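You operate a simulated robot arm through the tools that you are given. There is no shell and no other tool.

The job below is to be done with a simulated robot arm. You get a single attempt, and the scene is never put back.

Task
Press the glass flush into the steel sight ring.
Fine: ring into the nest, slide in, one pull of the lever, fingers clear of the ram; lever up before the slide comes out. Where these are worked on the way, their far stop is far enough and under half their travel is too little: press slide.

Only the result counts: the job must be done as asked and must still hold three seconds after the hand-in. Knocking over, shifting, dropping, spilling or breaking anything else fails it.

Robot
A 7-joint arm with a two-finger parallel gripper, fixed in place. Base frame: the origin is at the foot of the arm, x ahead of it, y to its left, z up; the work surface is at about z = 0.85. Units: m, degrees, N and s.
With the tool pointing down near the work surface it reaches from about 0.24 to 0.68 m from the base axis. Its first joint turns from -66.0 to 66.0 degrees. Payload 2.4 kg.
The tool frame sits at the grasp point between the pads (the TCP): z along the fingers, y along the line on which they close. The tips reach 0.03 m beyond it. Largest opening 0.094 m; finger width 0.028, thickness 0.01; the body of the gripper, 0.05 by 0.096 m, starts 0.055 m behind the TCP.
Orientation is told as [roll, pitch, yaw] about the base's x, y, z axes, in that order, counted from this pose: with the fingers straight down and closing along the base's y, the tool's x points along the base's -x, its y along +y and its z along -z.

Tools
- The arm moves only by the tool servo_tool. Its argument "plan" is a list of rows, each a list of 7 numbers: the turn, a rotation vector about the base's x, y, z in units of 45 degrees (1.0 is 45 degrees), then the shift along the base's x, y, z in units of 100 mm (1.0 is 100 mm), then the finger opening in m, from 0 to 0.094. In form: [[wx, wy, wz, dx, dy, dz, grip], ...]. A call has 1 to 20 rows; each row is the pose to reach, as a shift and turn from the pose commanded when the call began. A call with a number of a shift or a turn outside -1 to 1 is refused whole. Rows are played at 5 a second. More than 0.05 m and 8.6 degrees between two rows, or a gripper value outside its range, and nothing of the call is played. A pose out of reach is approached as far as the arm can. The call stops where the force on the tool passes 40 N (or 10 N more than at its start, if that is more) or the arm is blocked; 0.2 s more then pass. Each finger travels about 0.153 m/s and halts on what it meets, pressing with about 35 N; the grip force reading is that of the motor and also rises with nothing between the fingers. The clock runs only during rows and for 0.2 s after the last one: add rows that repeat a pose to give the fingers time. The reply holds the time, the measured pose of the TCP, the force on the tool along the base axes, the opening and the grip force, in the units named above and with some noise, with the torque about the TCP (base axes, N m) and any sound that the robot's microphone picked up.
- Cameras (640 x 400 px; columns grow to the right, rows downward): "scene" is fixed at [0.0602, 0.4984, 1.4629]; the picture's right is [-0.58, -0.81, 0.00], its down [-0.38, 0.27, -0.89] and it looks along [0.72, -0.52, -0.46] (base axes); focal length 347 px, centre (320, 200). "wrist" rides on the gripper at [0.076, 0.014, -0.102] in the tool frame; the picture's right is [-0.18, 0.98, 0.00], its down [-0.75, -0.14, -0.64] and it looks along [-0.63, -0.12, 0.77] (tool axes); focal length 243 px, centre (320, 200). There is no depth. A picture from a camera that has moved, and an enlarged one, comes with that camera's place and axes in the base frame and with its lens. The place of the scene camera against the robot may be out by one fixed shift of up to 0.025 m in any direction.
- grab_frame(camera): a new picture of that camera. The clock stands still meanwhile.
- close_up(camera, box): a new picture of the part [left, top, right, bottom] of that camera's present view, enlarged. The clock stands still meanwhile.
- job_done(): hands the job in; it is judged then, once.

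Places have to be worked out from the pictures, the camera data and where the tool is seen. Open the gripper and draw the arm clear of the work before you hand the job in, unless the task says otherwise.

The tools are called after "Request:" as name(argument=value, ...) on one line, values as JSON. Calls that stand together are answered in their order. servo_tool: Moves the arm, as the interface text tells. Its arguments: {"type":"object","properties":{"plan":{"type":"array"}},"required":["plan"]} The other tools are called the same way: grab_frame (camera) takes a picture; close_up (camera, box) takes an enlarged picture of a part of a camera's view; job_done () hands the job in.

At the start:

```text
clock: 0.0
position: [0.3975, 0.2294, 1.2625]
orientation: [0.0, 0.0, 0.0]
wrist_force: [1.0, -0.6, -0.7]
moment: [0.0, -0.02, 0.01]
width: 0.094
finger_force: 0.1
```

scene: 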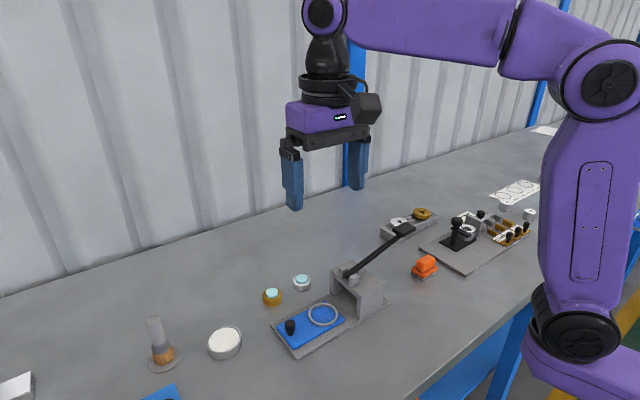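
wrist: 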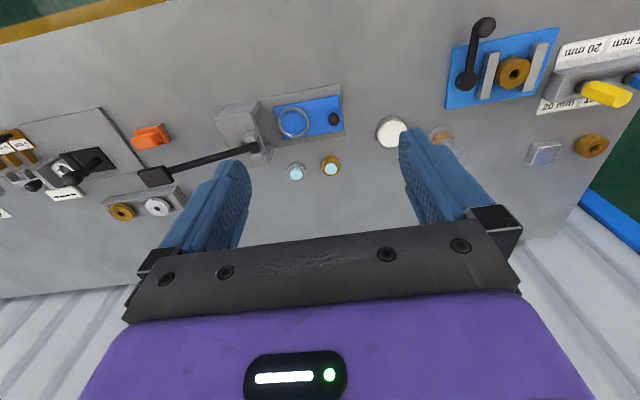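

I see a small press with a blue slide (nest ring, black knob), a lever, and two small parts with glass (steel and brass) nearby. I'll take enlarged pictures to identify everything.

Request:
close_up(camera="scene", box=[240, 200, 460, 370])

Request:
close_up(camera="wrist", box=[90, 70, 420, 230])

Request:
close_up(camera="scene", box=[370, 170, 570, 290])

Request:
close_up(camera="scene", box=[250, 260, 350, 330])

```text
2.35 times, centred on (350, 285) of scene
camera zoom: at [0.0602, 0.4984, 1.4629], right [-0.58, -0.81, 0.0], down [-0.38, 0.27, -0.89], along [0.72, -0.52, -0.46], focal length 817 px, centre (249, 0)
```

zoom: 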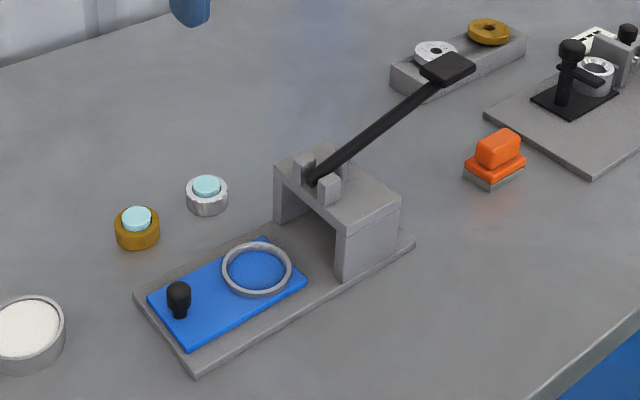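

```text
1.94 times, centred on (255, 150) of wrist
camera zoom: at [0.3215, 0.2423, 1.3647], right [0.18, 0.98, 0.0], down [0.75, -0.14, 0.64], along [0.63, -0.12, -0.77], focal length 470 px, centre (446, 297)
```

zoom: 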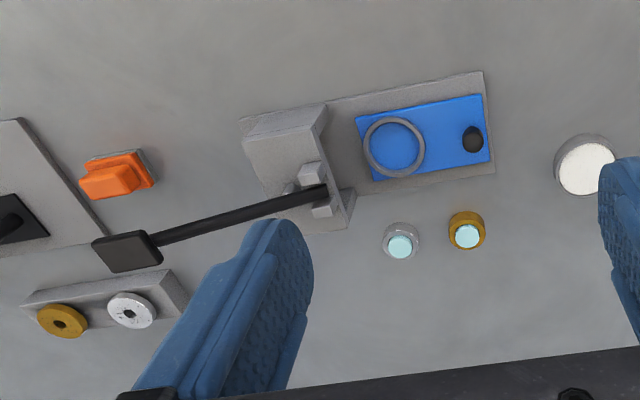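

```text
3.20 times, centred on (470, 230) of scene
camera zoom: at [0.0602, 0.4984, 1.4629], right [-0.58, -0.81, 0.0], down [-0.38, 0.27, -0.89], along [0.72, -0.52, -0.46], focal length 1111 px, centre (-160, 104)
```

zoom: 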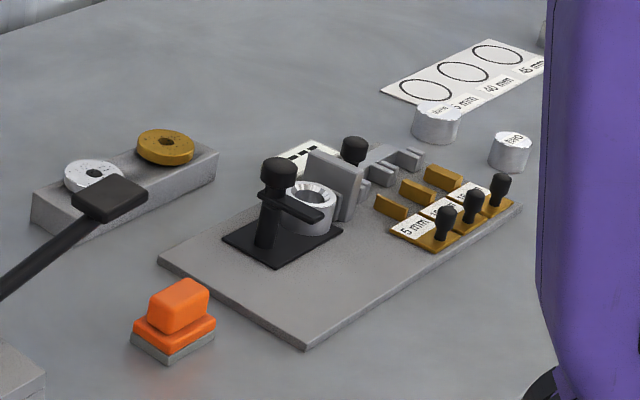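

```text
5.71 times, centred on (300, 295) of scene
camera zoom: at [0.0602, 0.4984, 1.4629], right [-0.58, -0.81, 0.0], down [-0.38, 0.27, -0.89], along [0.72, -0.52, -0.46], focal length 1984 px, centre (434, -343)
```

zoom: 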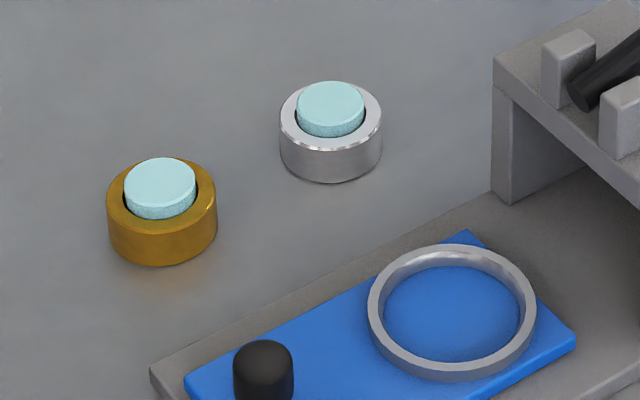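

The steel ring with its proud glass is at about (0.632, 0.125). The nest is at about (0.51, 0.149), with the slide running along −y under the bridge. I'll move down towards the press for a closer wrist view before touching anything.

Request:
servo_tool(plan=[[0, 0, 0, -0.05, -0.13, -0.33, 0.094], [0, 0, 0, -0.1, -0.27, -0.66, 0.094], [0, 0, 0, -0.15, -0.4, -1.0, 0.094], [0, 0, 0, -0.15, -0.4, -1.0, 0.094]])

```text
clock: 1.0
position: [0.3796, 0.1885, 1.1618]
orientation: [0.0, 0.0, 0.1]
wrist_force: [0.1, -1.0, -0.1]
moment: [0.0, 0.01, 0.03]
width: 0.0942
finger_force: 0.1
```

I'm at (0.38, 0.189, 1.162) with nothing touched. I'll take a wrist picture from here.

Request:
grab_frame(camera="wrist")

Request:
close_up(camera="wrist", box=[160, 40, 420, 200])

```text
taken
camera wrist: at [0.3048, 0.2023, 1.2644], right [0.18, 0.98, 0.0], down [0.75, -0.14, 0.64], along [0.63, -0.12, -0.77], focal length 243 px, centre (320, 200)
```

wrist: 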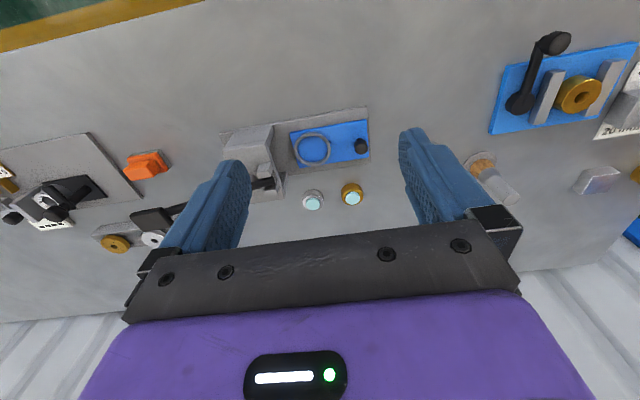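

```text
2.46 times, centred on (290, 120) of wrist
camera zoom: at [0.3048, 0.2023, 1.2644], right [0.18, 0.98, 0.0], down [0.75, -0.14, 0.64], along [0.63, -0.12, -0.77], focal length 597 px, centre (394, 397)
```

zoom: 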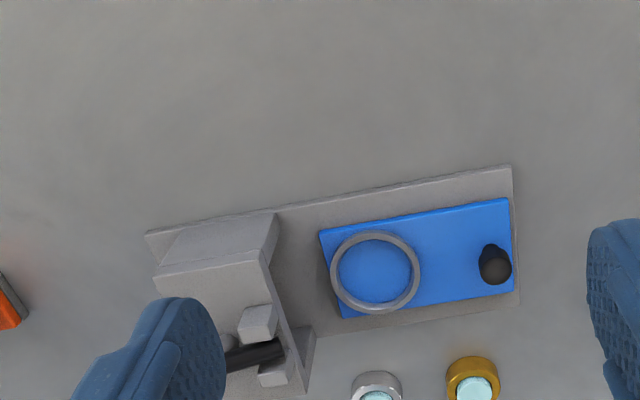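

The nest is at (0.509, 0.149) and the knob at (0.509, 0.234). The bridge spans y 0.018–0.089 with its top at z≈0.918, and the lever handle is at about (0.509, −0.092, 1.00). Next I'll go high over to the steel ring.

Request:
servo_tool(plan=[[0, 0, 0, 0.33, -0.07, -0.1, 0.094], [0, 0, 0, 0.66, -0.14, -0.2, 0.094], [0, 0, 0, 1.0, -0.21, -0.3, 0.094], [0, 0, 0, 1.0, -0.21, -0.3, 0.094]])

Request:
servo_tool(plan=[[0, 0, 0, 0.33, -0.07, -0.1, 0.08], [0, 0, 0, 0.66, -0.14, -0.2, 0.075], [0, 0, 0, 1.0, -0.21, -0.3, 0.07], [0, 0, 0, 1.0, -0.21, -0.3, 0.07]])

Request:
servo_tool(plan=[[0, 0, 0, 0.26, -0.11, -0.3, 0.07], [0, 0, 0, 0.52, -0.22, -0.6, 0.07], [0, 0, 0, 0.52, -0.22, -0.6, 0.07]])

Request:
grab_frame(camera="wrist")

Request:
grab_frame(camera="scene")

```text
clock: 2.0
position: [0.4816, 0.1661, 1.1311]
orientation: [0.0, -0.1, -0.1]
wrist_force: [0.2, 0.2, -0.1]
moment: [0.0, 0.0, 0.02]
width: 0.094
finger_force: 0.1
```

```text
clock: 3.0
position: [0.5817, 0.1458, 1.1033]
orientation: [0.1, 0.0, 0.0]
wrist_force: [0.6, 0.0, 0.4]
moment: [0.0, 0.0, 0.01]
width: 0.0702
finger_force: 0.0
```

```text
clock: 3.8
position: [0.6341, 0.124, 1.0413]
orientation: [0.0, 0.0, -0.1]
wrist_force: [0.9, 0.1, -0.4]
moment: [-0.01, 0.05, 0.04]
width: 0.0701
finger_force: 0.1
```

```text
taken
camera wrist: at [0.558, 0.1384, 1.1441], right [0.18, 0.98, 0.0], down [0.75, -0.14, 0.64], along [0.63, -0.12, -0.77], focal length 243 px, centre (320, 200)
```

wrist: 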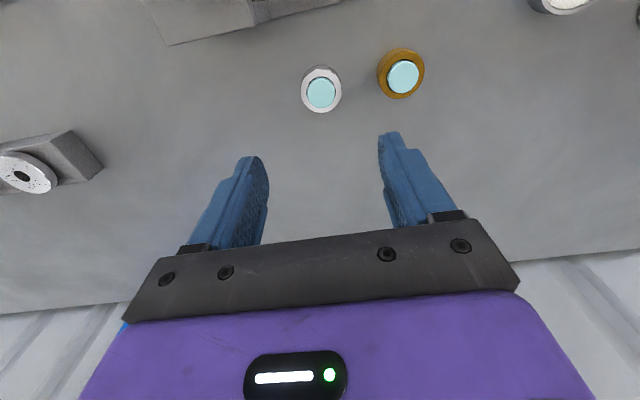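

```text
taken
```

scene: 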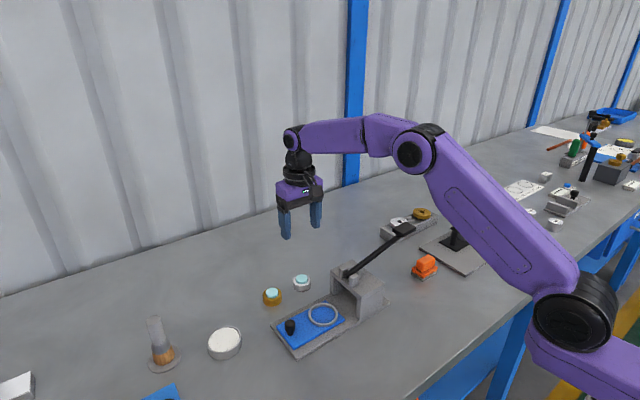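

The steel ring is in view ahead of the fingers. I'll enlarge it to fix its centre.

Request:
close_up(camera="wrist", box=[280, 50, 440, 150])

```text
4.00 times, centred on (360, 100) of wrist
camera zoom: at [0.558, 0.1384, 1.1441], right [0.18, 0.98, 0.0], down [0.75, -0.14, 0.64], along [0.63, -0.12, -0.77], focal length 970 px, centre (160, 600)
```

zoom: 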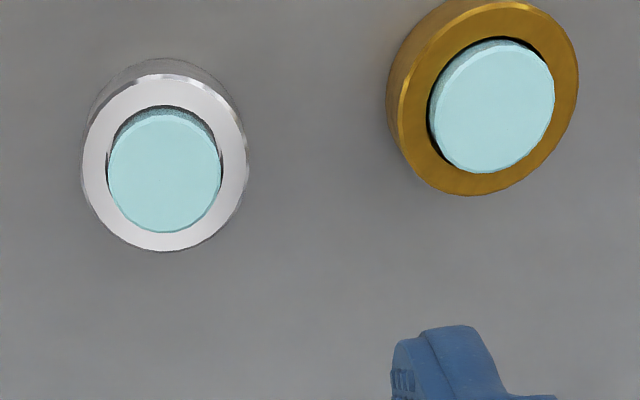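

The ring's outer diameter is about 45 mm, its centre is at (0.635, 0.125) and its top is at z≈0.868, so it's already under the tool. I'll lower to just above it, then check.

Request:
servo_tool(plan=[[0, 0, 0, 0, 0, -0.33, 0.07], [0, 0, 0, 0, 0, -0.66, 0.07], [0, 0, 0, 0, 0, -1.0, 0.07], [0, 0, 0, 0, 0, -1.0, 0.07]])

Request:
grab_frame(camera="wrist")

Request:
close_up(camera="scene", box=[240, 200, 400, 300])

```text
clock: 4.8
position: [0.6349, 0.124, 0.9408]
orientation: [0.1, 0.0, 0.0]
wrist_force: [-0.9, -0.3, -0.3]
moment: [0.02, -0.03, 0.01]
width: 0.0699
finger_force: 0.0
```

```text
taken
camera wrist: at [0.5604, 0.1388, 1.0448], right [0.18, 0.98, 0.0], down [0.75, -0.14, 0.64], along [0.63, -0.12, -0.77], focal length 243 px, centre (320, 200)
```

wrist: 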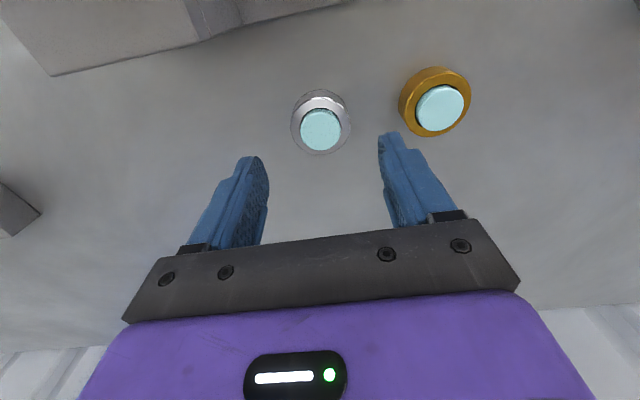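

```text
4.00 times, centred on (320, 250) of scene
camera zoom: at [0.0602, 0.4984, 1.4629], right [-0.58, -0.81, 0.0], down [-0.38, 0.27, -0.89], along [0.72, -0.52, -0.46], focal length 1389 px, centre (320, 0)
```

zoom: 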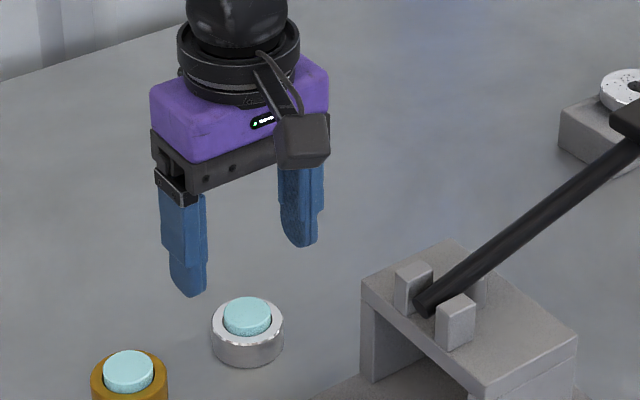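

The ring is centred between the fingertips, at about (0.634, 0.125). I'll lower to TCP z≈0.890 so the tips sit about 10 mm above the table, then close.

Request:
servo_tool(plan=[[0, 0, 0, 0, 0, -0.26, 0.07], [0, 0, 0, 0, 0, -0.45, 0.07], [0, 0, 0, 0, 0, -0.52, 0.07], [0, 0, 0, 0, 0, -0.52, 0.07]])

Request:
grab_frame(camera="wrist")

Request:
close_up(camera="scene", box=[240, 220, 400, 320])

```text
clock: 5.8
position: [0.6348, 0.1242, 0.8915]
orientation: [0.0, 0.0, 0.0]
wrist_force: [-0.1, -0.1, 0.0]
moment: [-0.03, 0.01, -0.02]
width: 0.0702
finger_force: 0.1
```

```text
taken
camera wrist: at [0.5597, 0.1388, 0.9933], right [0.18, 0.98, 0.0], down [0.75, -0.14, 0.64], along [0.63, -0.12, -0.77], focal length 243 px, centre (320, 200)
```

wrist: 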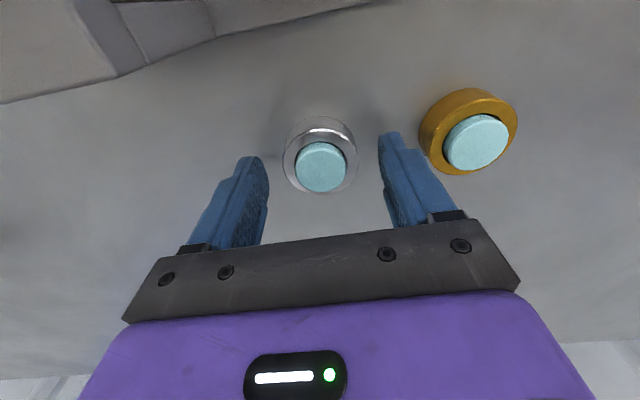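

```text
4.00 times, centred on (320, 270) of scene
camera zoom: at [0.0602, 0.4984, 1.4629], right [-0.58, -0.81, 0.0], down [-0.38, 0.27, -0.89], along [0.72, -0.52, -0.46], focal length 1389 px, centre (320, -80)
```

zoom: 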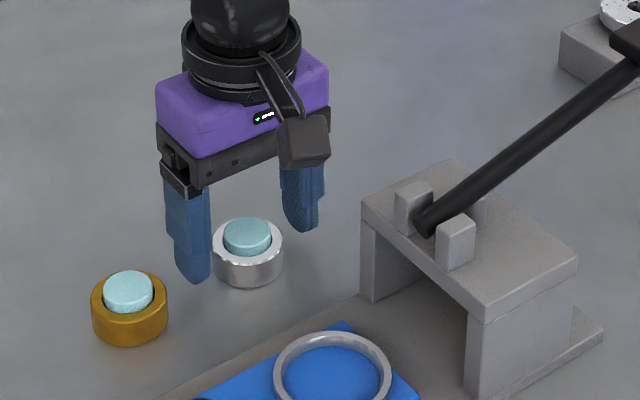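

The tips straddle the ring and it sits about 2 mm nearer than the TCP in x. I'll nudge −2 mm and close on it.

Request:
servo_tool(plan=[[0, 0, 0, -0.02, 0, 0, 0.06], [0, 0, 0, -0.02, 0, 0, 0.05], [0, 0, 0, -0.02, 0, 0, 0.04], [0, 0, 0, -0.02, 0, 0, 0.035], [0, 0, 0, -0.02, 0, 0, 0.035]])

Request:
grab_frame(camera="wrist")

```text
clock: 7.0
position: [0.6334, 0.1254, 0.8898]
orientation: [0.0, 0.0, 0.0]
wrist_force: [-0.1, -0.7, 0.3]
moment: [-0.06, -0.02, 0.01]
width: 0.0447
finger_force: 35.0
```

```text
taken
camera wrist: at [0.5576, 0.1383, 0.9928], right [0.18, 0.98, 0.0], down [0.75, -0.14, 0.64], along [0.63, -0.12, -0.77], focal length 243 px, centre (320, 200)
```

wrist: 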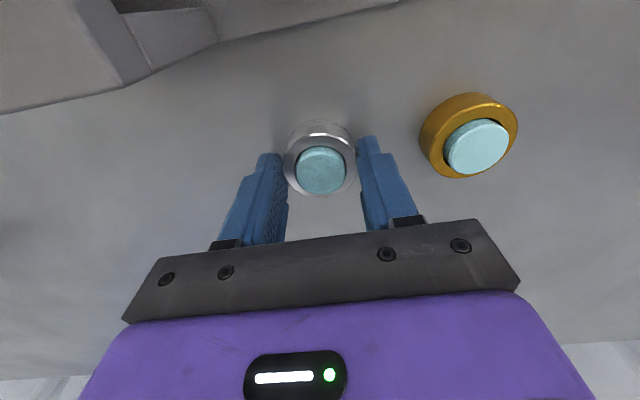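

The ring is gripped, with the opening at 44.7 mm and 35 N. I'll lift gently by 20 mm and check that the glass comes up with it.

Request:
servo_tool(plan=[[0, 0, 0, 0, 0, 0.06, 0.035], [0, 0, 0, 0, 0, 0.13, 0.035], [0, 0, 0, 0, 0, 0.2, 0.035], [0, 0, 0, 0, 0, 0.2, 0.035]])

Request:
grab_frame(camera="wrist")

Request:
close_up(camera="scene", box=[240, 220, 400, 320])

```text
clock: 8.0
position: [0.6334, 0.1242, 0.9097]
orientation: [0.1, 0.0, 0.0]
wrist_force: [-0.8, 0.8, -1.8]
moment: [0.02, 0.0, 0.05]
width: 0.0452
finger_force: 35.0
```

```text
taken
camera wrist: at [0.5571, 0.1376, 1.0119], right [0.18, 0.98, 0.0], down [0.75, -0.14, 0.64], along [0.63, -0.12, -0.77], focal length 243 px, centre (320, 200)
```

wrist: 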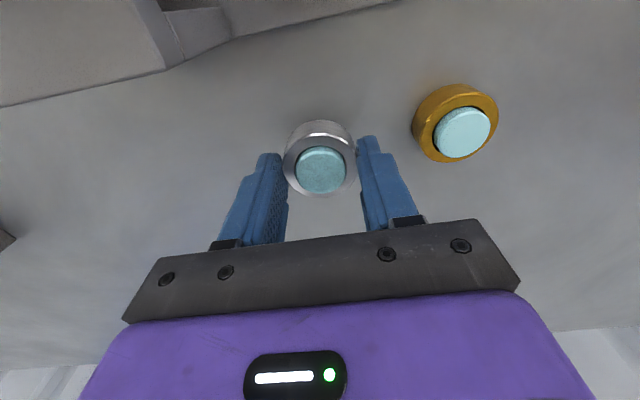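

```text
4.00 times, centred on (320, 270) of scene
camera zoom: at [0.0603, 0.4984, 1.4629], right [-0.58, -0.81, 0.0], down [-0.38, 0.27, -0.89], along [0.72, -0.52, -0.46], focal length 1389 px, centre (320, -80)
```

zoom: 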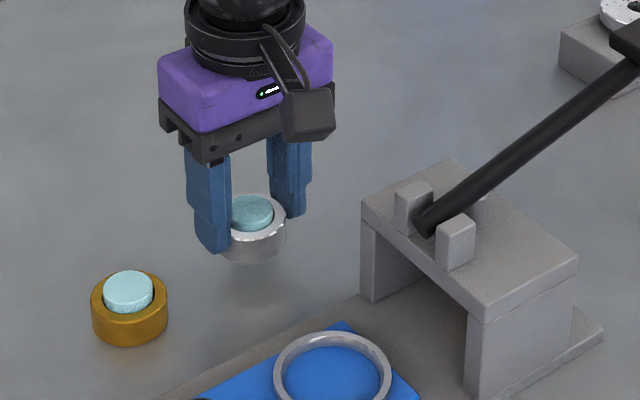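

The glass rode up with the ring and the grip is firm. I'll raise it and carry it over towards the nest, staying clear of the bridge and lever.

Request:
servo_tool(plan=[[0, 0, 0, 0, 0.06, 0.25, 0.035], [0, 0, 0, 0, 0.15, 0.5, 0.035], [0, 0, 0, -0.25, 0.25, 0.6, 0.035], [0, 0, 0, -0.5, 0.25, 0.6, 0.035], [0, 0, 0, -0.75, 0.25, 0.6, 0.035], [0, 0, 0, -1.0, 0.25, 0.6, 0.035], [0, 0, 0, -1.0, 0.25, 0.6, 0.035]])

Request:
servo_tool(plan=[[0, 0, 0, -0.1, 0, 0, 0.035], [0, 0, 0, -0.2, 0, 0, 0.035], [0, 0, 0, -0.2, 0, 0, 0.035]])

Request:
grab_frame(camera="wrist")

Request:
close_up(camera="scene", box=[240, 240, 400, 340])

```text
clock: 9.6
position: [0.531, 0.1482, 0.9685]
orientation: [0.0, 0.0, 0.0]
wrist_force: [0.5, 0.3, -1.6]
moment: [0.0, 0.01, -0.01]
width: 0.0449
finger_force: 34.8
```

```text
clock: 10.4
position: [0.5135, 0.1473, 0.9701]
orientation: [0.0, -0.1, 0.0]
wrist_force: [0.2, -0.7, -2.1]
moment: [-0.04, 0.0, 0.03]
width: 0.045
finger_force: 34.7
```

```text
taken
camera wrist: at [0.4373, 0.1618, 1.0721], right [0.18, 0.98, 0.0], down [0.75, -0.14, 0.64], along [0.63, -0.12, -0.77], focal length 243 px, centre (320, 200)
```

wrist: 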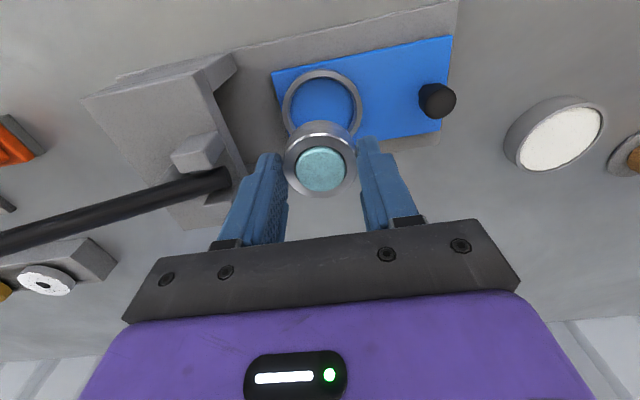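

```text
4.00 times, centred on (320, 290) of scene
camera zoom: at [0.0602, 0.4985, 1.4629], right [-0.58, -0.81, 0.0], down [-0.38, 0.27, -0.89], along [0.72, -0.52, -0.46], focal length 1389 px, centre (320, -160)
```

zoom: 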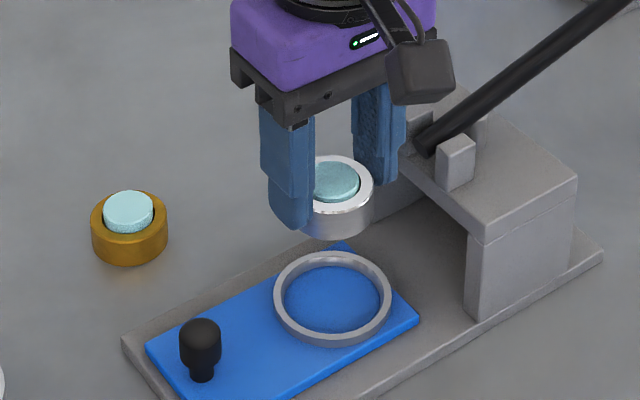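

Request:
close_up(camera="wrist", box=[240, 50, 400, 210])

```text
2.50 times, centred on (320, 130) of wrist
camera zoom: at [0.4373, 0.1618, 1.0721], right [0.18, 0.98, 0.0], down [0.75, -0.14, 0.64], along [0.63, -0.12, -0.77], focal length 606 px, centre (320, 375)
```

zoom: 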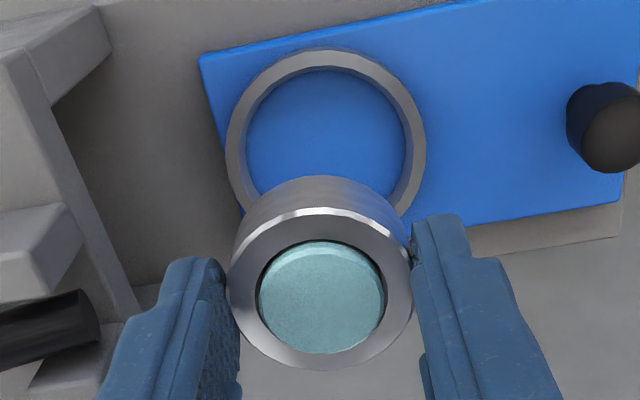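

The ring is held at about (0.513, 0.148) and the nest centre is near (0.509, 0.150). I'll correct by (−3.5, +1.5) mm, lower until the ring's underside is just over the nest rim, and compare again.

Request:
servo_tool(plan=[[0, 0, 0, -0.035, 0.015, -0.1, 0.035], [0, 0, 0, -0.035, 0.015, -0.3, 0.035], [0, 0, 0, -0.035, 0.015, -0.48, 0.035], [0, 0, 0, -0.035, 0.015, -0.48, 0.035]])

Request:
close_up(camera="wrist", box=[240, 50, 400, 210])

Request:
close_up(camera="scene", box=[270, 265, 390, 340])

```text
clock: 11.4
position: [0.5088, 0.1503, 0.9213]
orientation: [0.0, 0.0, -0.1]
wrist_force: [0.0, 0.0, -2.3]
moment: [-0.02, 0.01, 0.0]
width: 0.0448
finger_force: 35.0
```

```text
2.50 times, centred on (320, 130) of wrist
camera zoom: at [0.4328, 0.1645, 1.025], right [0.18, 0.98, 0.0], down [0.75, -0.14, 0.64], along [0.63, -0.12, -0.77], focal length 606 px, centre (320, 375)
```

zoom: 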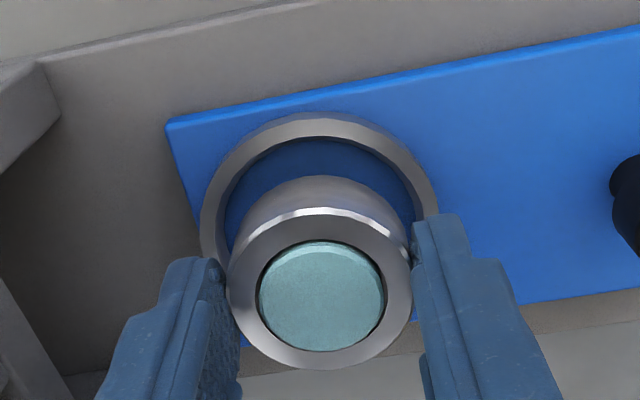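

```text
5.33 times, centred on (330, 302) of scene
camera zoom: at [0.0602, 0.4985, 1.4629], right [-0.58, -0.81, 0.0], down [-0.38, 0.27, -0.89], along [0.72, -0.52, -0.46], focal length 1852 px, centre (267, -347)
```

zoom: 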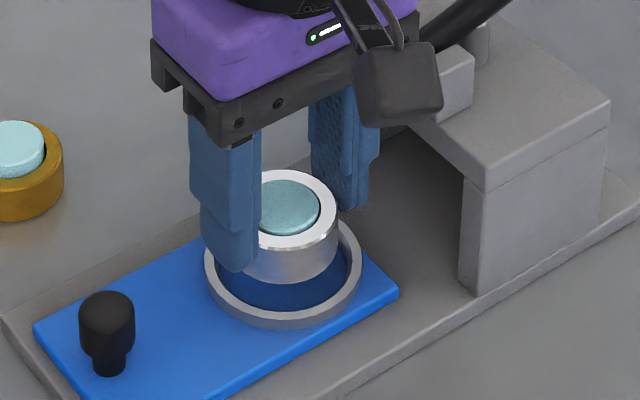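

In the two close-ups the ring sits about 2 mm short of the nest centre in x and is aligned in y. I'll correct that and lower 13 mm, still short of the nest floor.

Request:
servo_tool(plan=[[0, 0, 0, 0.02, -0.005, 0, 0.035], [0, 0, 0, 0.02, -0.005, -0.05, 0.035], [0, 0, 0, 0.02, -0.005, -0.1, 0.035], [0, 0, 0, 0.02, -0.005, -0.13, 0.035], [0, 0, 0, 0.02, -0.005, -0.13, 0.035]])

Request:
close_up(camera="wrist", box=[240, 50, 400, 210])

Request:
close_up(camera="scene", box=[270, 265, 390, 340])

```text
clock: 12.6
position: [0.5101, 0.1496, 0.9097]
orientation: [-0.1, 0.0, 0.1]
wrist_force: [-0.1, 0.2, -0.8]
moment: [0.05, 0.0, -0.03]
width: 0.0449
finger_force: 34.5
```

```text
2.50 times, centred on (320, 130) of wrist
camera zoom: at [0.4346, 0.1638, 1.0124], right [0.18, 0.98, 0.0], down [0.75, -0.14, 0.64], along [0.63, -0.12, -0.77], focal length 606 px, centre (320, 375)
```

zoom: 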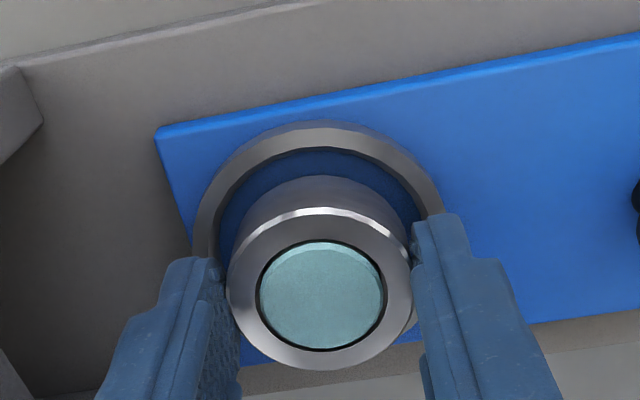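

```text
5.33 times, centred on (330, 302) of scene
camera zoom: at [0.0602, 0.4985, 1.4629], right [-0.58, -0.81, 0.0], down [-0.38, 0.27, -0.89], along [0.72, -0.52, -0.46], focal length 1852 px, centre (267, -347)
```

zoom: 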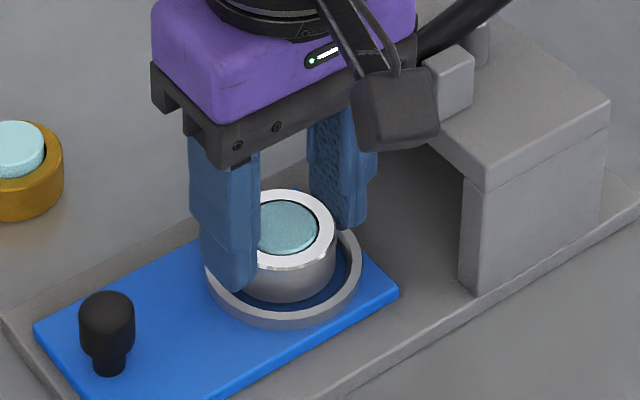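

The ring is centred over the nest to within about 1 mm and there's no contact yet. I'll lower 4 mm more and read the force.

Request:
servo_tool(plan=[[0, 0, 0, 0, 0, -0.02, 0.035], [0, 0, 0, 0, 0, -0.04, 0.035], [0, 0, 0, 0, 0, -0.04, 0.035]])

Request:
close_up(camera="scene", box=[270, 265, 390, 340])

```text
clock: 13.4
position: [0.5103, 0.1498, 0.9063]
orientation: [-0.1, -0.2, 0.1]
wrist_force: [-5.8, -3.2, 24.3]
moment: [-0.1, 0.16, 0.09]
width: 0.0451
finger_force: 34.9
```

```text
5.33 times, centred on (330, 302) of scene
camera zoom: at [0.0596, 0.4983, 1.463], right [-0.58, -0.81, 0.0], down [-0.38, 0.27, -0.89], along [0.72, -0.52, -0.46], focal length 1852 px, centre (267, -347)
```

zoom: 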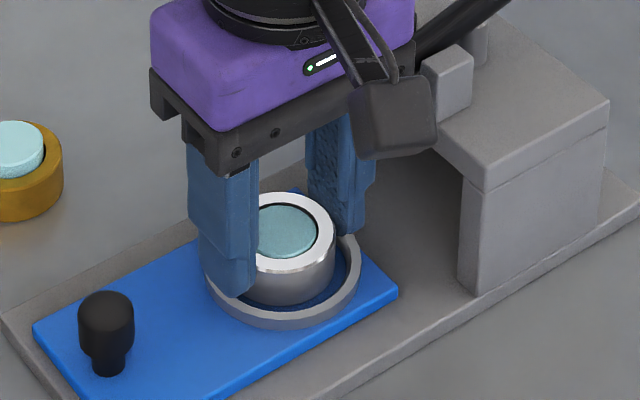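

I got 24 N of contact at TCP z≈0.906, with either the ring on the nest floor or the fingertips on the rim. I'll ease up 2 mm and look closely to tell which.

Request:
servo_tool(plan=[[0, 0, 0, 0, 0, 0.02, 0.035], [0, 0, 0, 0, 0, 0.02, 0.035]])

Request:
close_up(camera="wrist", box=[270, 80, 390, 155])

Request:
close_up(camera="scene", box=[300, 285, 350, 330])

```text
clock: 14.0
position: [0.5106, 0.1509, 0.9064]
orientation: [0.0, 0.0, 0.1]
wrist_force: [0.4, 0.4, 0.7]
moment: [0.0, -0.08, -0.01]
width: 0.0447
finger_force: 35.3
```

```text
5.33 times, centred on (330, 118) of wrist
camera zoom: at [0.4349, 0.1639, 1.0089], right [0.18, 0.98, 0.0], down [0.75, -0.14, 0.64], along [0.63, -0.12, -0.77], focal length 1294 px, centre (267, 640)
```

zoom: 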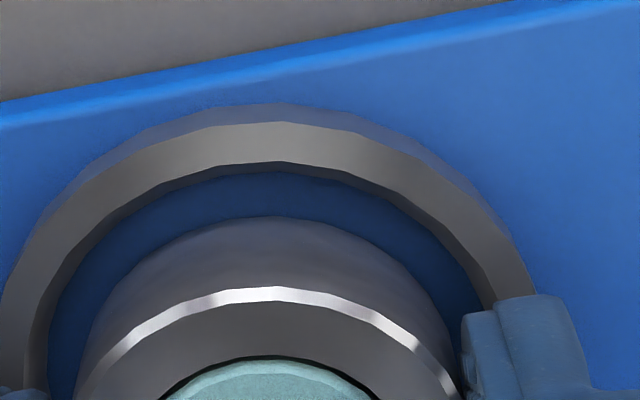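

```text
8.89 times, centred on (325, 308) of scene
camera zoom: at [0.0602, 0.4984, 1.4629], right [-0.58, -0.81, 0.0], down [-0.38, 0.27, -0.89], along [0.72, -0.52, -0.46], focal length 3086 px, centre (276, -756)
```

zoom: 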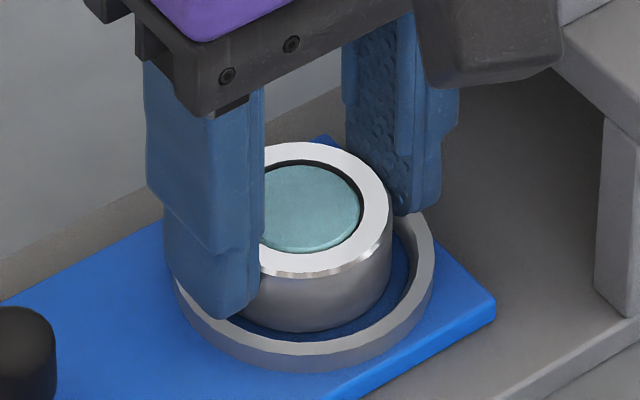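

The force is back to zero after easing up. The glass now looks lower in the ring than it did before, so I'll inspect it against the untouched brass one.

Request:
close_up(camera="wrist", box=[270, 120, 370, 200])

Request:
close_up(camera="scene", box=[255, 275, 355, 337])

Request:
grab_frame(camera="wrist")

```text
5.00 times, centred on (320, 160) of wrist
camera zoom: at [0.4349, 0.1639, 1.0089], right [0.18, 0.98, 0.0], down [0.75, -0.14, 0.64], along [0.63, -0.12, -0.77], focal length 1213 px, centre (320, 400)
```

zoom: 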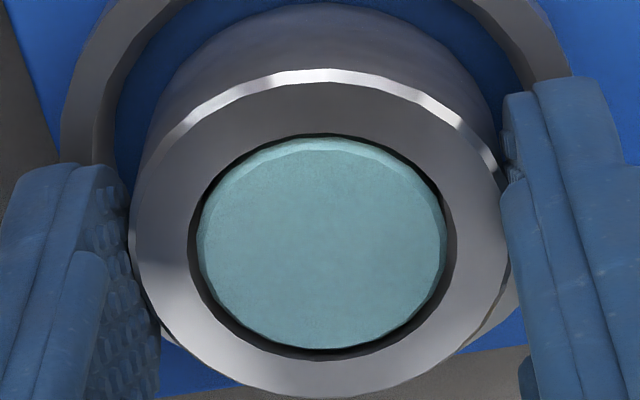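

```text
6.40 times, centred on (305, 306) of scene
camera zoom: at [0.0602, 0.4984, 1.4629], right [-0.58, -0.81, 0.0], down [-0.38, 0.27, -0.89], along [0.72, -0.52, -0.46], focal length 2222 px, centre (416, -478)
```

zoom: 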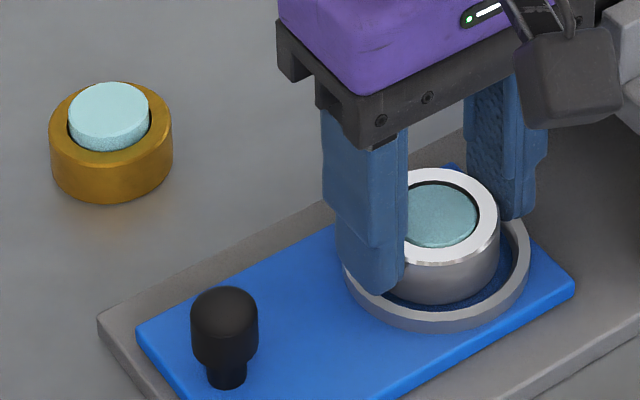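

```text
taken
camera wrist: at [0.4349, 0.1639, 1.0089], right [0.18, 0.98, 0.0], down [0.75, -0.14, 0.64], along [0.63, -0.12, -0.77], focal length 243 px, centre (320, 200)
```

wrist: 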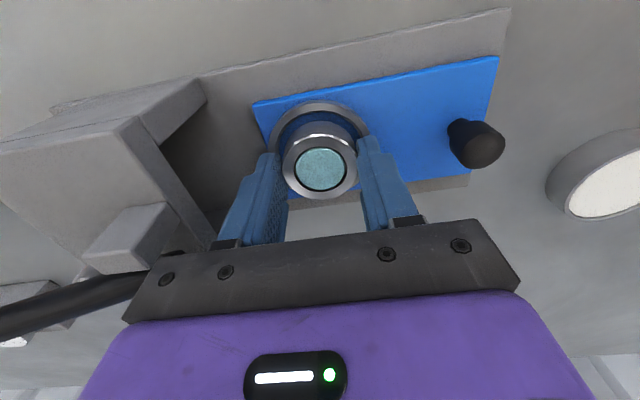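

The glass has crept down but is still a little proud. I need to know whether the ring rests on the nest floor, so I'll zoom in on the fingertips and rim.

Request:
close_up(camera="scene", box=[326, 296, 350, 311])

Request:
close_up(camera="scene", box=[303, 303, 335, 323])

Request:
close_up(camera="wrist", box=[345, 120, 385, 145])

```text
16.00 times, centred on (338, 304) of scene
camera zoom: at [0.0602, 0.4984, 1.4629], right [-0.58, -0.81, 0.0], down [-0.38, 0.27, -0.89], along [0.72, -0.52, -0.46], focal length 5555 px, centre (32, -1456)
```

zoom: 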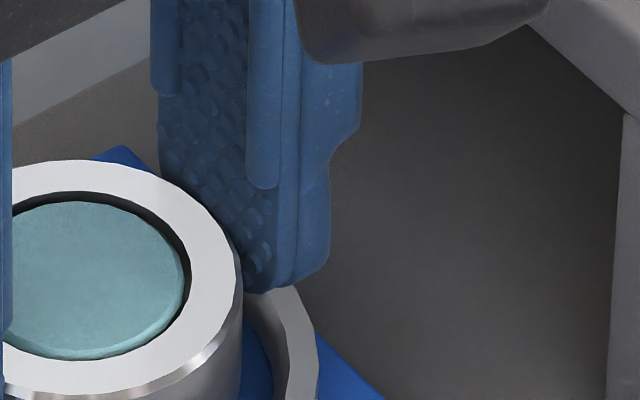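

```text
16.00 times, centred on (319, 313) of scene
camera zoom: at [0.0602, 0.4984, 1.4629], right [-0.58, -0.81, 0.0], down [-0.38, 0.27, -0.89], along [0.72, -0.52, -0.46], focal length 5555 px, centre (336, -1608)
```

zoom: 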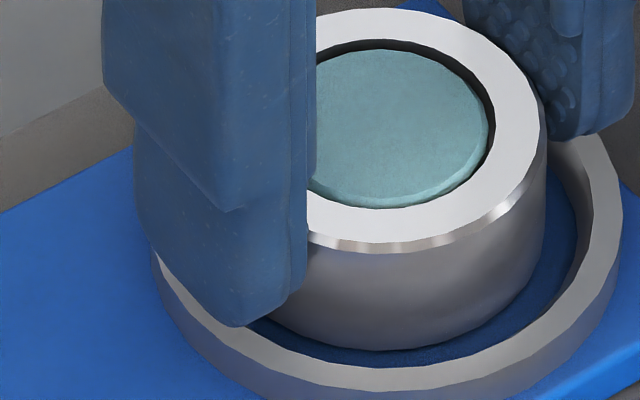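

```text
16.00 times, centred on (365, 132) of wrist
camera zoom: at [0.4349, 0.1639, 1.0089], right [0.18, 0.98, 0.0], down [0.75, -0.14, 0.64], along [0.63, -0.12, -0.77], focal length 3882 px, centre (-400, 1280)
```

zoom: 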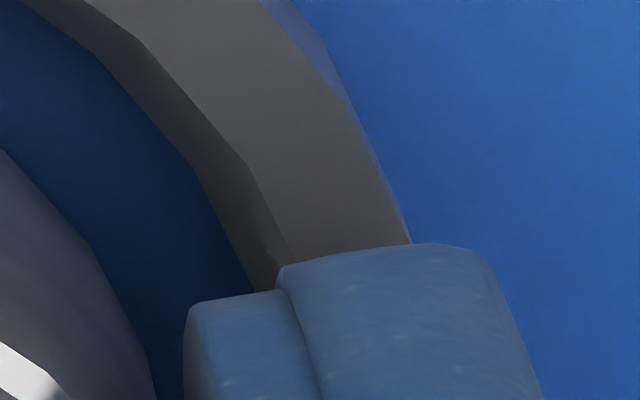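

From these views the fingertips look well above the rim, and the ring's underside may still be a few mm above the floor. I'll hold still for a second to see whether the glass is creeping.

Request:
servo_tool(plan=[[0, 0, 0, 0, 0, 0, 0.035], [0, 0, 0, 0, 0, 0, 0.035], [0, 0, 0, 0, 0, 0, 0.035], [0, 0, 0, 0, 0, 0, 0.035], [0, 0, 0, 0, 0, 0, 0.035]])

Request:
close_up(camera="scene", box=[303, 303, 335, 323])

Request:
close_up(camera="wrist", box=[270, 120, 370, 200])

```text
clock: 15.2
position: [0.5112, 0.149, 0.9072]
orientation: [0.0, 0.1, 0.1]
wrist_force: [0.6, -0.2, -1.7]
moment: [0.03, -0.03, 0.01]
width: 0.045
finger_force: 34.7
```

```text
16.00 times, centred on (319, 313) of scene
camera zoom: at [0.0602, 0.4985, 1.4629], right [-0.58, -0.81, 0.0], down [-0.38, 0.27, -0.89], along [0.72, -0.52, -0.46], focal length 5555 px, centre (336, -1608)
```

zoom: 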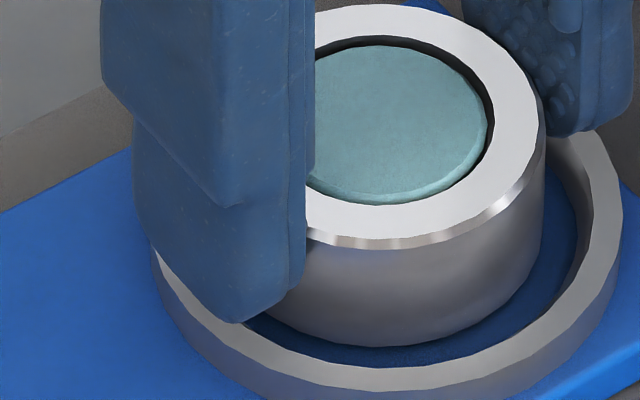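

```text
5.00 times, centred on (320, 160) of wrist
camera zoom: at [0.435, 0.164, 1.0096], right [0.18, 0.98, 0.0], down [0.75, -0.14, 0.64], along [0.63, -0.12, -0.77], focal length 1213 px, centre (320, 400)
```

zoom: 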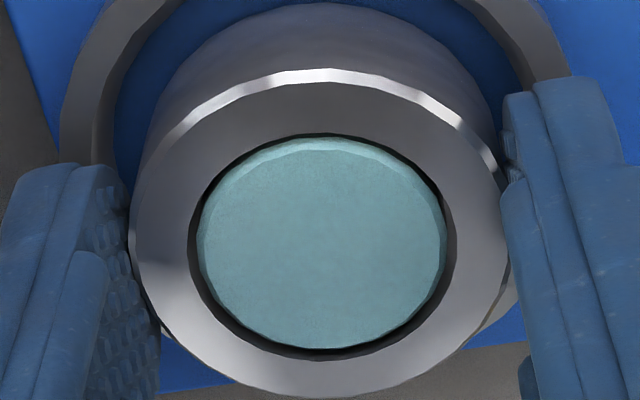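

The glass isn't creeping now; it sits roughly level with the ring top and the grip is steady. I'll lower in 1 mm steps to find exactly where contact begins.

Request:
servo_tool(plan=[[0, 0, 0, 0, 0, -0.01, 0.035], [0, 0, 0, 0, 0, -0.01, 0.035], [0, 0, 0, 0, 0, -0.01, 0.035]])

Request:
servo_tool(plan=[[0, 0, 0, 0, 0, -0.005, 0.035], [0, 0, 0, 0, 0, -0.005, 0.035], [0, 0, 0, 0, 0, -0.005, 0.035]])

Request:
close_up(camera="scene", box=[303, 303, 335, 323])

```text
clock: 16.0
position: [0.5104, 0.1491, 0.9065]
orientation: [-0.1, 0.0, 0.0]
wrist_force: [-2.2, -0.6, 5.8]
moment: [-0.02, -0.02, -0.01]
width: 0.045
finger_force: 35.0
```

```text
clock: 16.8
position: [0.5106, 0.1509, 0.9061]
orientation: [0.0, -0.1, 0.0]
wrist_force: [0.3, -1.2, 18.2]
moment: [-0.15, 0.05, -0.05]
width: 0.0451
finger_force: 35.2
```

```text
16.00 times, centred on (319, 313) of scene
camera zoom: at [0.0599, 0.4983, 1.4629], right [-0.58, -0.81, 0.0], down [-0.38, 0.27, -0.89], along [0.72, -0.52, -0.46], focal length 5555 px, centre (336, -1608)
```

zoom: 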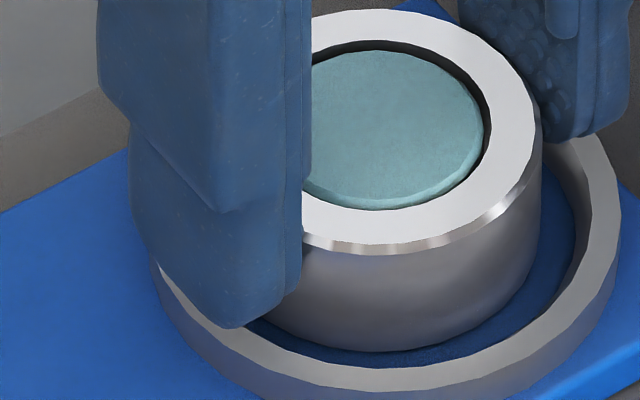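

Contact is rigid and centred at TCP z≈0.9065, which fits the ring seated on the nest floor. I'll ease off 1 mm and open slowly.

Request:
servo_tool(plan=[[0, 0, 0, 0, 0, 0.007, 0.035], [0, 0, 0, 0, 0, 0.007, 0.046], [0, 0, 0, 0, 0, 0.007, 0.05], [0, 0, 0, 0, 0, 0.007, 0.056], [0, 0, 0, 0, 0, 0.007, 0.062], [0, 0, 0, 0, 0, 0.007, 0.062]])

Request:
grab_frame(camera="wrist")

Request:
close_up(camera="scene", box=[300, 285, 350, 330])

```text
clock: 18.2
position: [0.5104, 0.1498, 0.9061]
orientation: [0.0, 0.0, 0.0]
wrist_force: [0.3, 0.5, -0.6]
moment: [0.03, -0.02, 0.01]
width: 0.0619
finger_force: 0.1
```

```text
taken
camera wrist: at [0.4346, 0.1642, 1.0089], right [0.18, 0.98, 0.0], down [0.75, -0.14, 0.64], along [0.63, -0.12, -0.77], focal length 243 px, centre (320, 200)
```

wrist: 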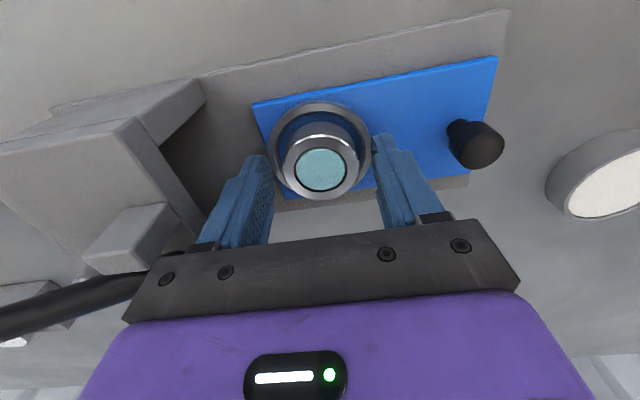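

```text
8.89 times, centred on (325, 308) of scene
camera zoom: at [0.0602, 0.4984, 1.4629], right [-0.58, -0.81, 0.0], down [-0.38, 0.27, -0.89], along [0.72, -0.52, -0.46], focal length 3086 px, centre (276, -756)
```

zoom: 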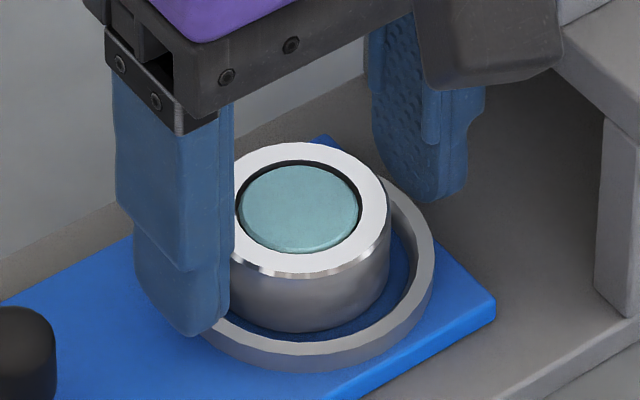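

The ring is released in the nest and hasn't moved. I'll raise straight up and inspect the seating.

Request:
servo_tool(plan=[[0, 0, 0, 0, 0, 0.1, 0.062], [0, 0, 0, 0, 0, 0.35, 0.062], [0, 0, 0, 0, 0, 0.7, 0.062], [0, 0, 0, 0, 0, 0.7, 0.062]])

Request:
grab_frame(camera="wrist")

Request:
close_up(camera="scene", box=[255, 275, 355, 337])

Request:
close_up(camera="wrist", box=[270, 50, 370, 130])

```text
clock: 19.2
position: [0.5093, 0.1496, 0.9753]
orientation: [0.0, 0.0, 0.1]
wrist_force: [0.4, -0.3, -0.9]
moment: [0.03, -0.02, -0.01]
width: 0.062
finger_force: 0.1
```

```text
taken
camera wrist: at [0.4335, 0.1638, 1.0777], right [0.18, 0.98, 0.0], down [0.75, -0.14, 0.64], along [0.63, -0.12, -0.77], focal length 243 px, centre (320, 200)
```

wrist: 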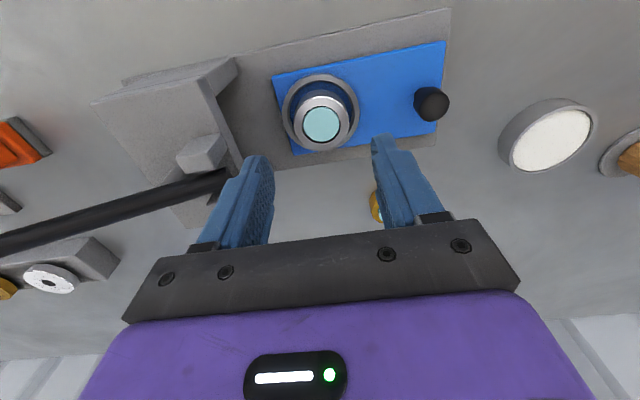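

```text
6.40 times, centred on (305, 306) of scene
camera zoom: at [0.0602, 0.4984, 1.4629], right [-0.58, -0.81, 0.0], down [-0.38, 0.27, -0.89], along [0.72, -0.52, -0.46], focal length 2222 px, centre (416, -478)
```

zoom: 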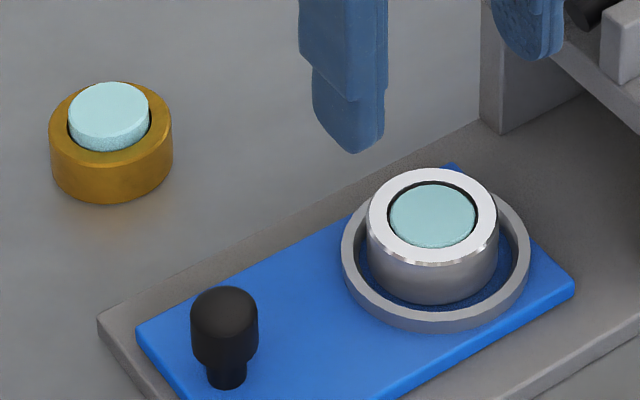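

```text
5.00 times, centred on (320, 90) of wrist
camera zoom: at [0.4335, 0.1638, 1.0777], right [0.18, 0.98, 0.0], down [0.75, -0.14, 0.64], along [0.63, -0.12, -0.77], focal length 1213 px, centre (320, 750)
```

zoom: 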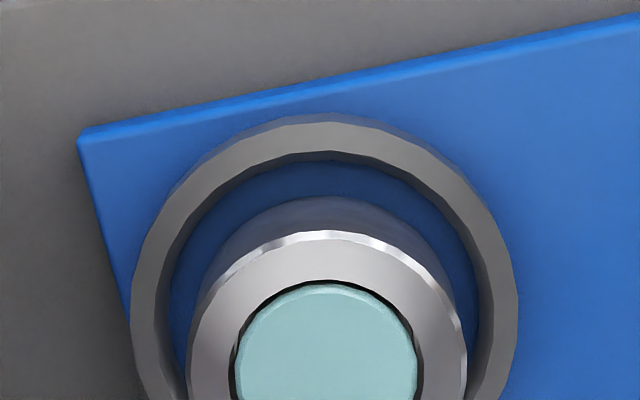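

The ring sits inside the nest at about (0.513, 0.149), some 2.5 mm off the nest centre at (0.5105, 0.1497). I'll go back down, regrip lightly, and centre it so it lines up with the ram.

Request:
servo_tool(plan=[[0, 0, 0, 0, 0, -0.35, 0.062], [0, 0, 0, 0, 0, -0.62, 0.062], [0, 0, 0, 0, 0, -0.69, 0.062], [0, 0, 0, 0, 0, -0.69, 0.054], [0, 0, 0, 0, 0, -0.69, 0.048], [0, 0, 0, 0, 0, -0.69, 0.042], [0, 0, 0, 0, 0, -0.69, 0.042]])

Request:
servo_tool(plan=[[0, 0, 0, 0, 0, 0.005, 0.042], [0, 0, 0, 0, 0, 0.01, 0.042], [0, 0, 0, -0.012, 0, 0.01, 0.042], [0, 0, 0, -0.025, 0, 0.01, 0.042], [0, 0, 0, -0.025, 0, 0.01, 0.042], [0, 0, 0, -0.025, 0, 0.003, 0.042], [0, 0, 0, -0.025, 0, -0.002, 0.042], [0, 0, 0, -0.025, 0, -0.002, 0.042]])

```text
clock: 20.8
position: [0.511, 0.1496, 0.9052]
orientation: [0.0, -0.1, 0.0]
wrist_force: [0.4, -0.2, -0.6]
moment: [0.04, 0.01, -0.03]
width: 0.0448
finger_force: 35.3
```

```text
clock: 22.6
position: [0.5081, 0.1495, 0.907]
orientation: [0.0, 0.0, 0.0]
wrist_force: [-0.1, 0.2, -1.9]
moment: [0.01, -0.01, -0.01]
width: 0.0447
finger_force: 35.0
```

The shift is done and the ring still hangs just above the floor at −1.9 N. I'll set it down 1 mm, open and rise.

Request:
servo_tool(plan=[[0, 0, 0, 0, 0, -0.005, 0.042], [0, 0, 0, 0, 0, -0.01, 0.042], [0, 0, 0, 0, 0, -0.01, 0.042]])

Request:
servo_tool(plan=[[0, 0, 0, 0, 0, 0, 0.046], [0, 0, 0, 0, 0, 0, 0.05], [0, 0, 0, 0, 0, 0, 0.056], [0, 0, 0, 0, 0, 0, 0.062], [0, 0, 0, 0, 0, 0, 0.062], [0, 0, 0, 0, 0, 0.1, 0.062], [0, 0, 0, 0, 0, 0.4, 0.062], [0, 0, 0, 0, 0, 0.7, 0.062], [0, 0, 0, 0, 0, 0.7, 0.062]])

Request:
close_up(camera="scene", box=[255, 275, 355, 337])

Request:
close_up(camera="wrist", box=[260, 60, 380, 160])

```text
clock: 23.4
position: [0.5087, 0.1512, 0.9061]
orientation: [0.1, 0.1, -0.1]
wrist_force: [-2.9, -0.9, 6.7]
moment: [0.04, 0.09, -0.02]
width: 0.0452
finger_force: 35.2
```

```text
clock: 25.4
position: [0.5075, 0.1499, 0.9771]
orientation: [-0.1, 0.0, 0.0]
wrist_force: [-0.1, -0.6, -0.4]
moment: [0.01, 0.0, 0.02]
width: 0.0623
finger_force: 0.1
```

```text
6.40 times, centred on (305, 306) of scene
camera zoom: at [0.0602, 0.4984, 1.4629], right [-0.58, -0.81, 0.0], down [-0.38, 0.27, -0.89], along [0.72, -0.52, -0.46], focal length 2222 px, centre (416, -478)
```

zoom: 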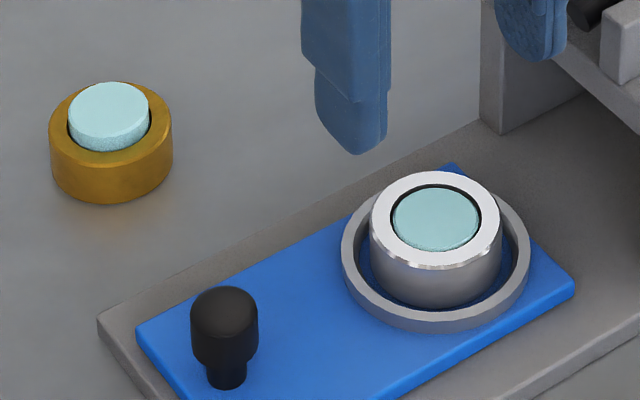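

```text
4.00 times, centred on (320, 110) of wrist
camera zoom: at [0.4314, 0.1641, 1.079], right [0.18, 0.98, 0.0], down [0.75, -0.14, 0.64], along [0.63, -0.12, -0.77], focal length 970 px, centre (320, 560)
```

zoom: 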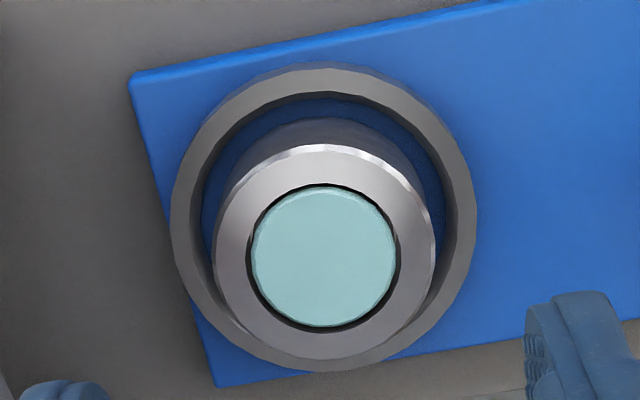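

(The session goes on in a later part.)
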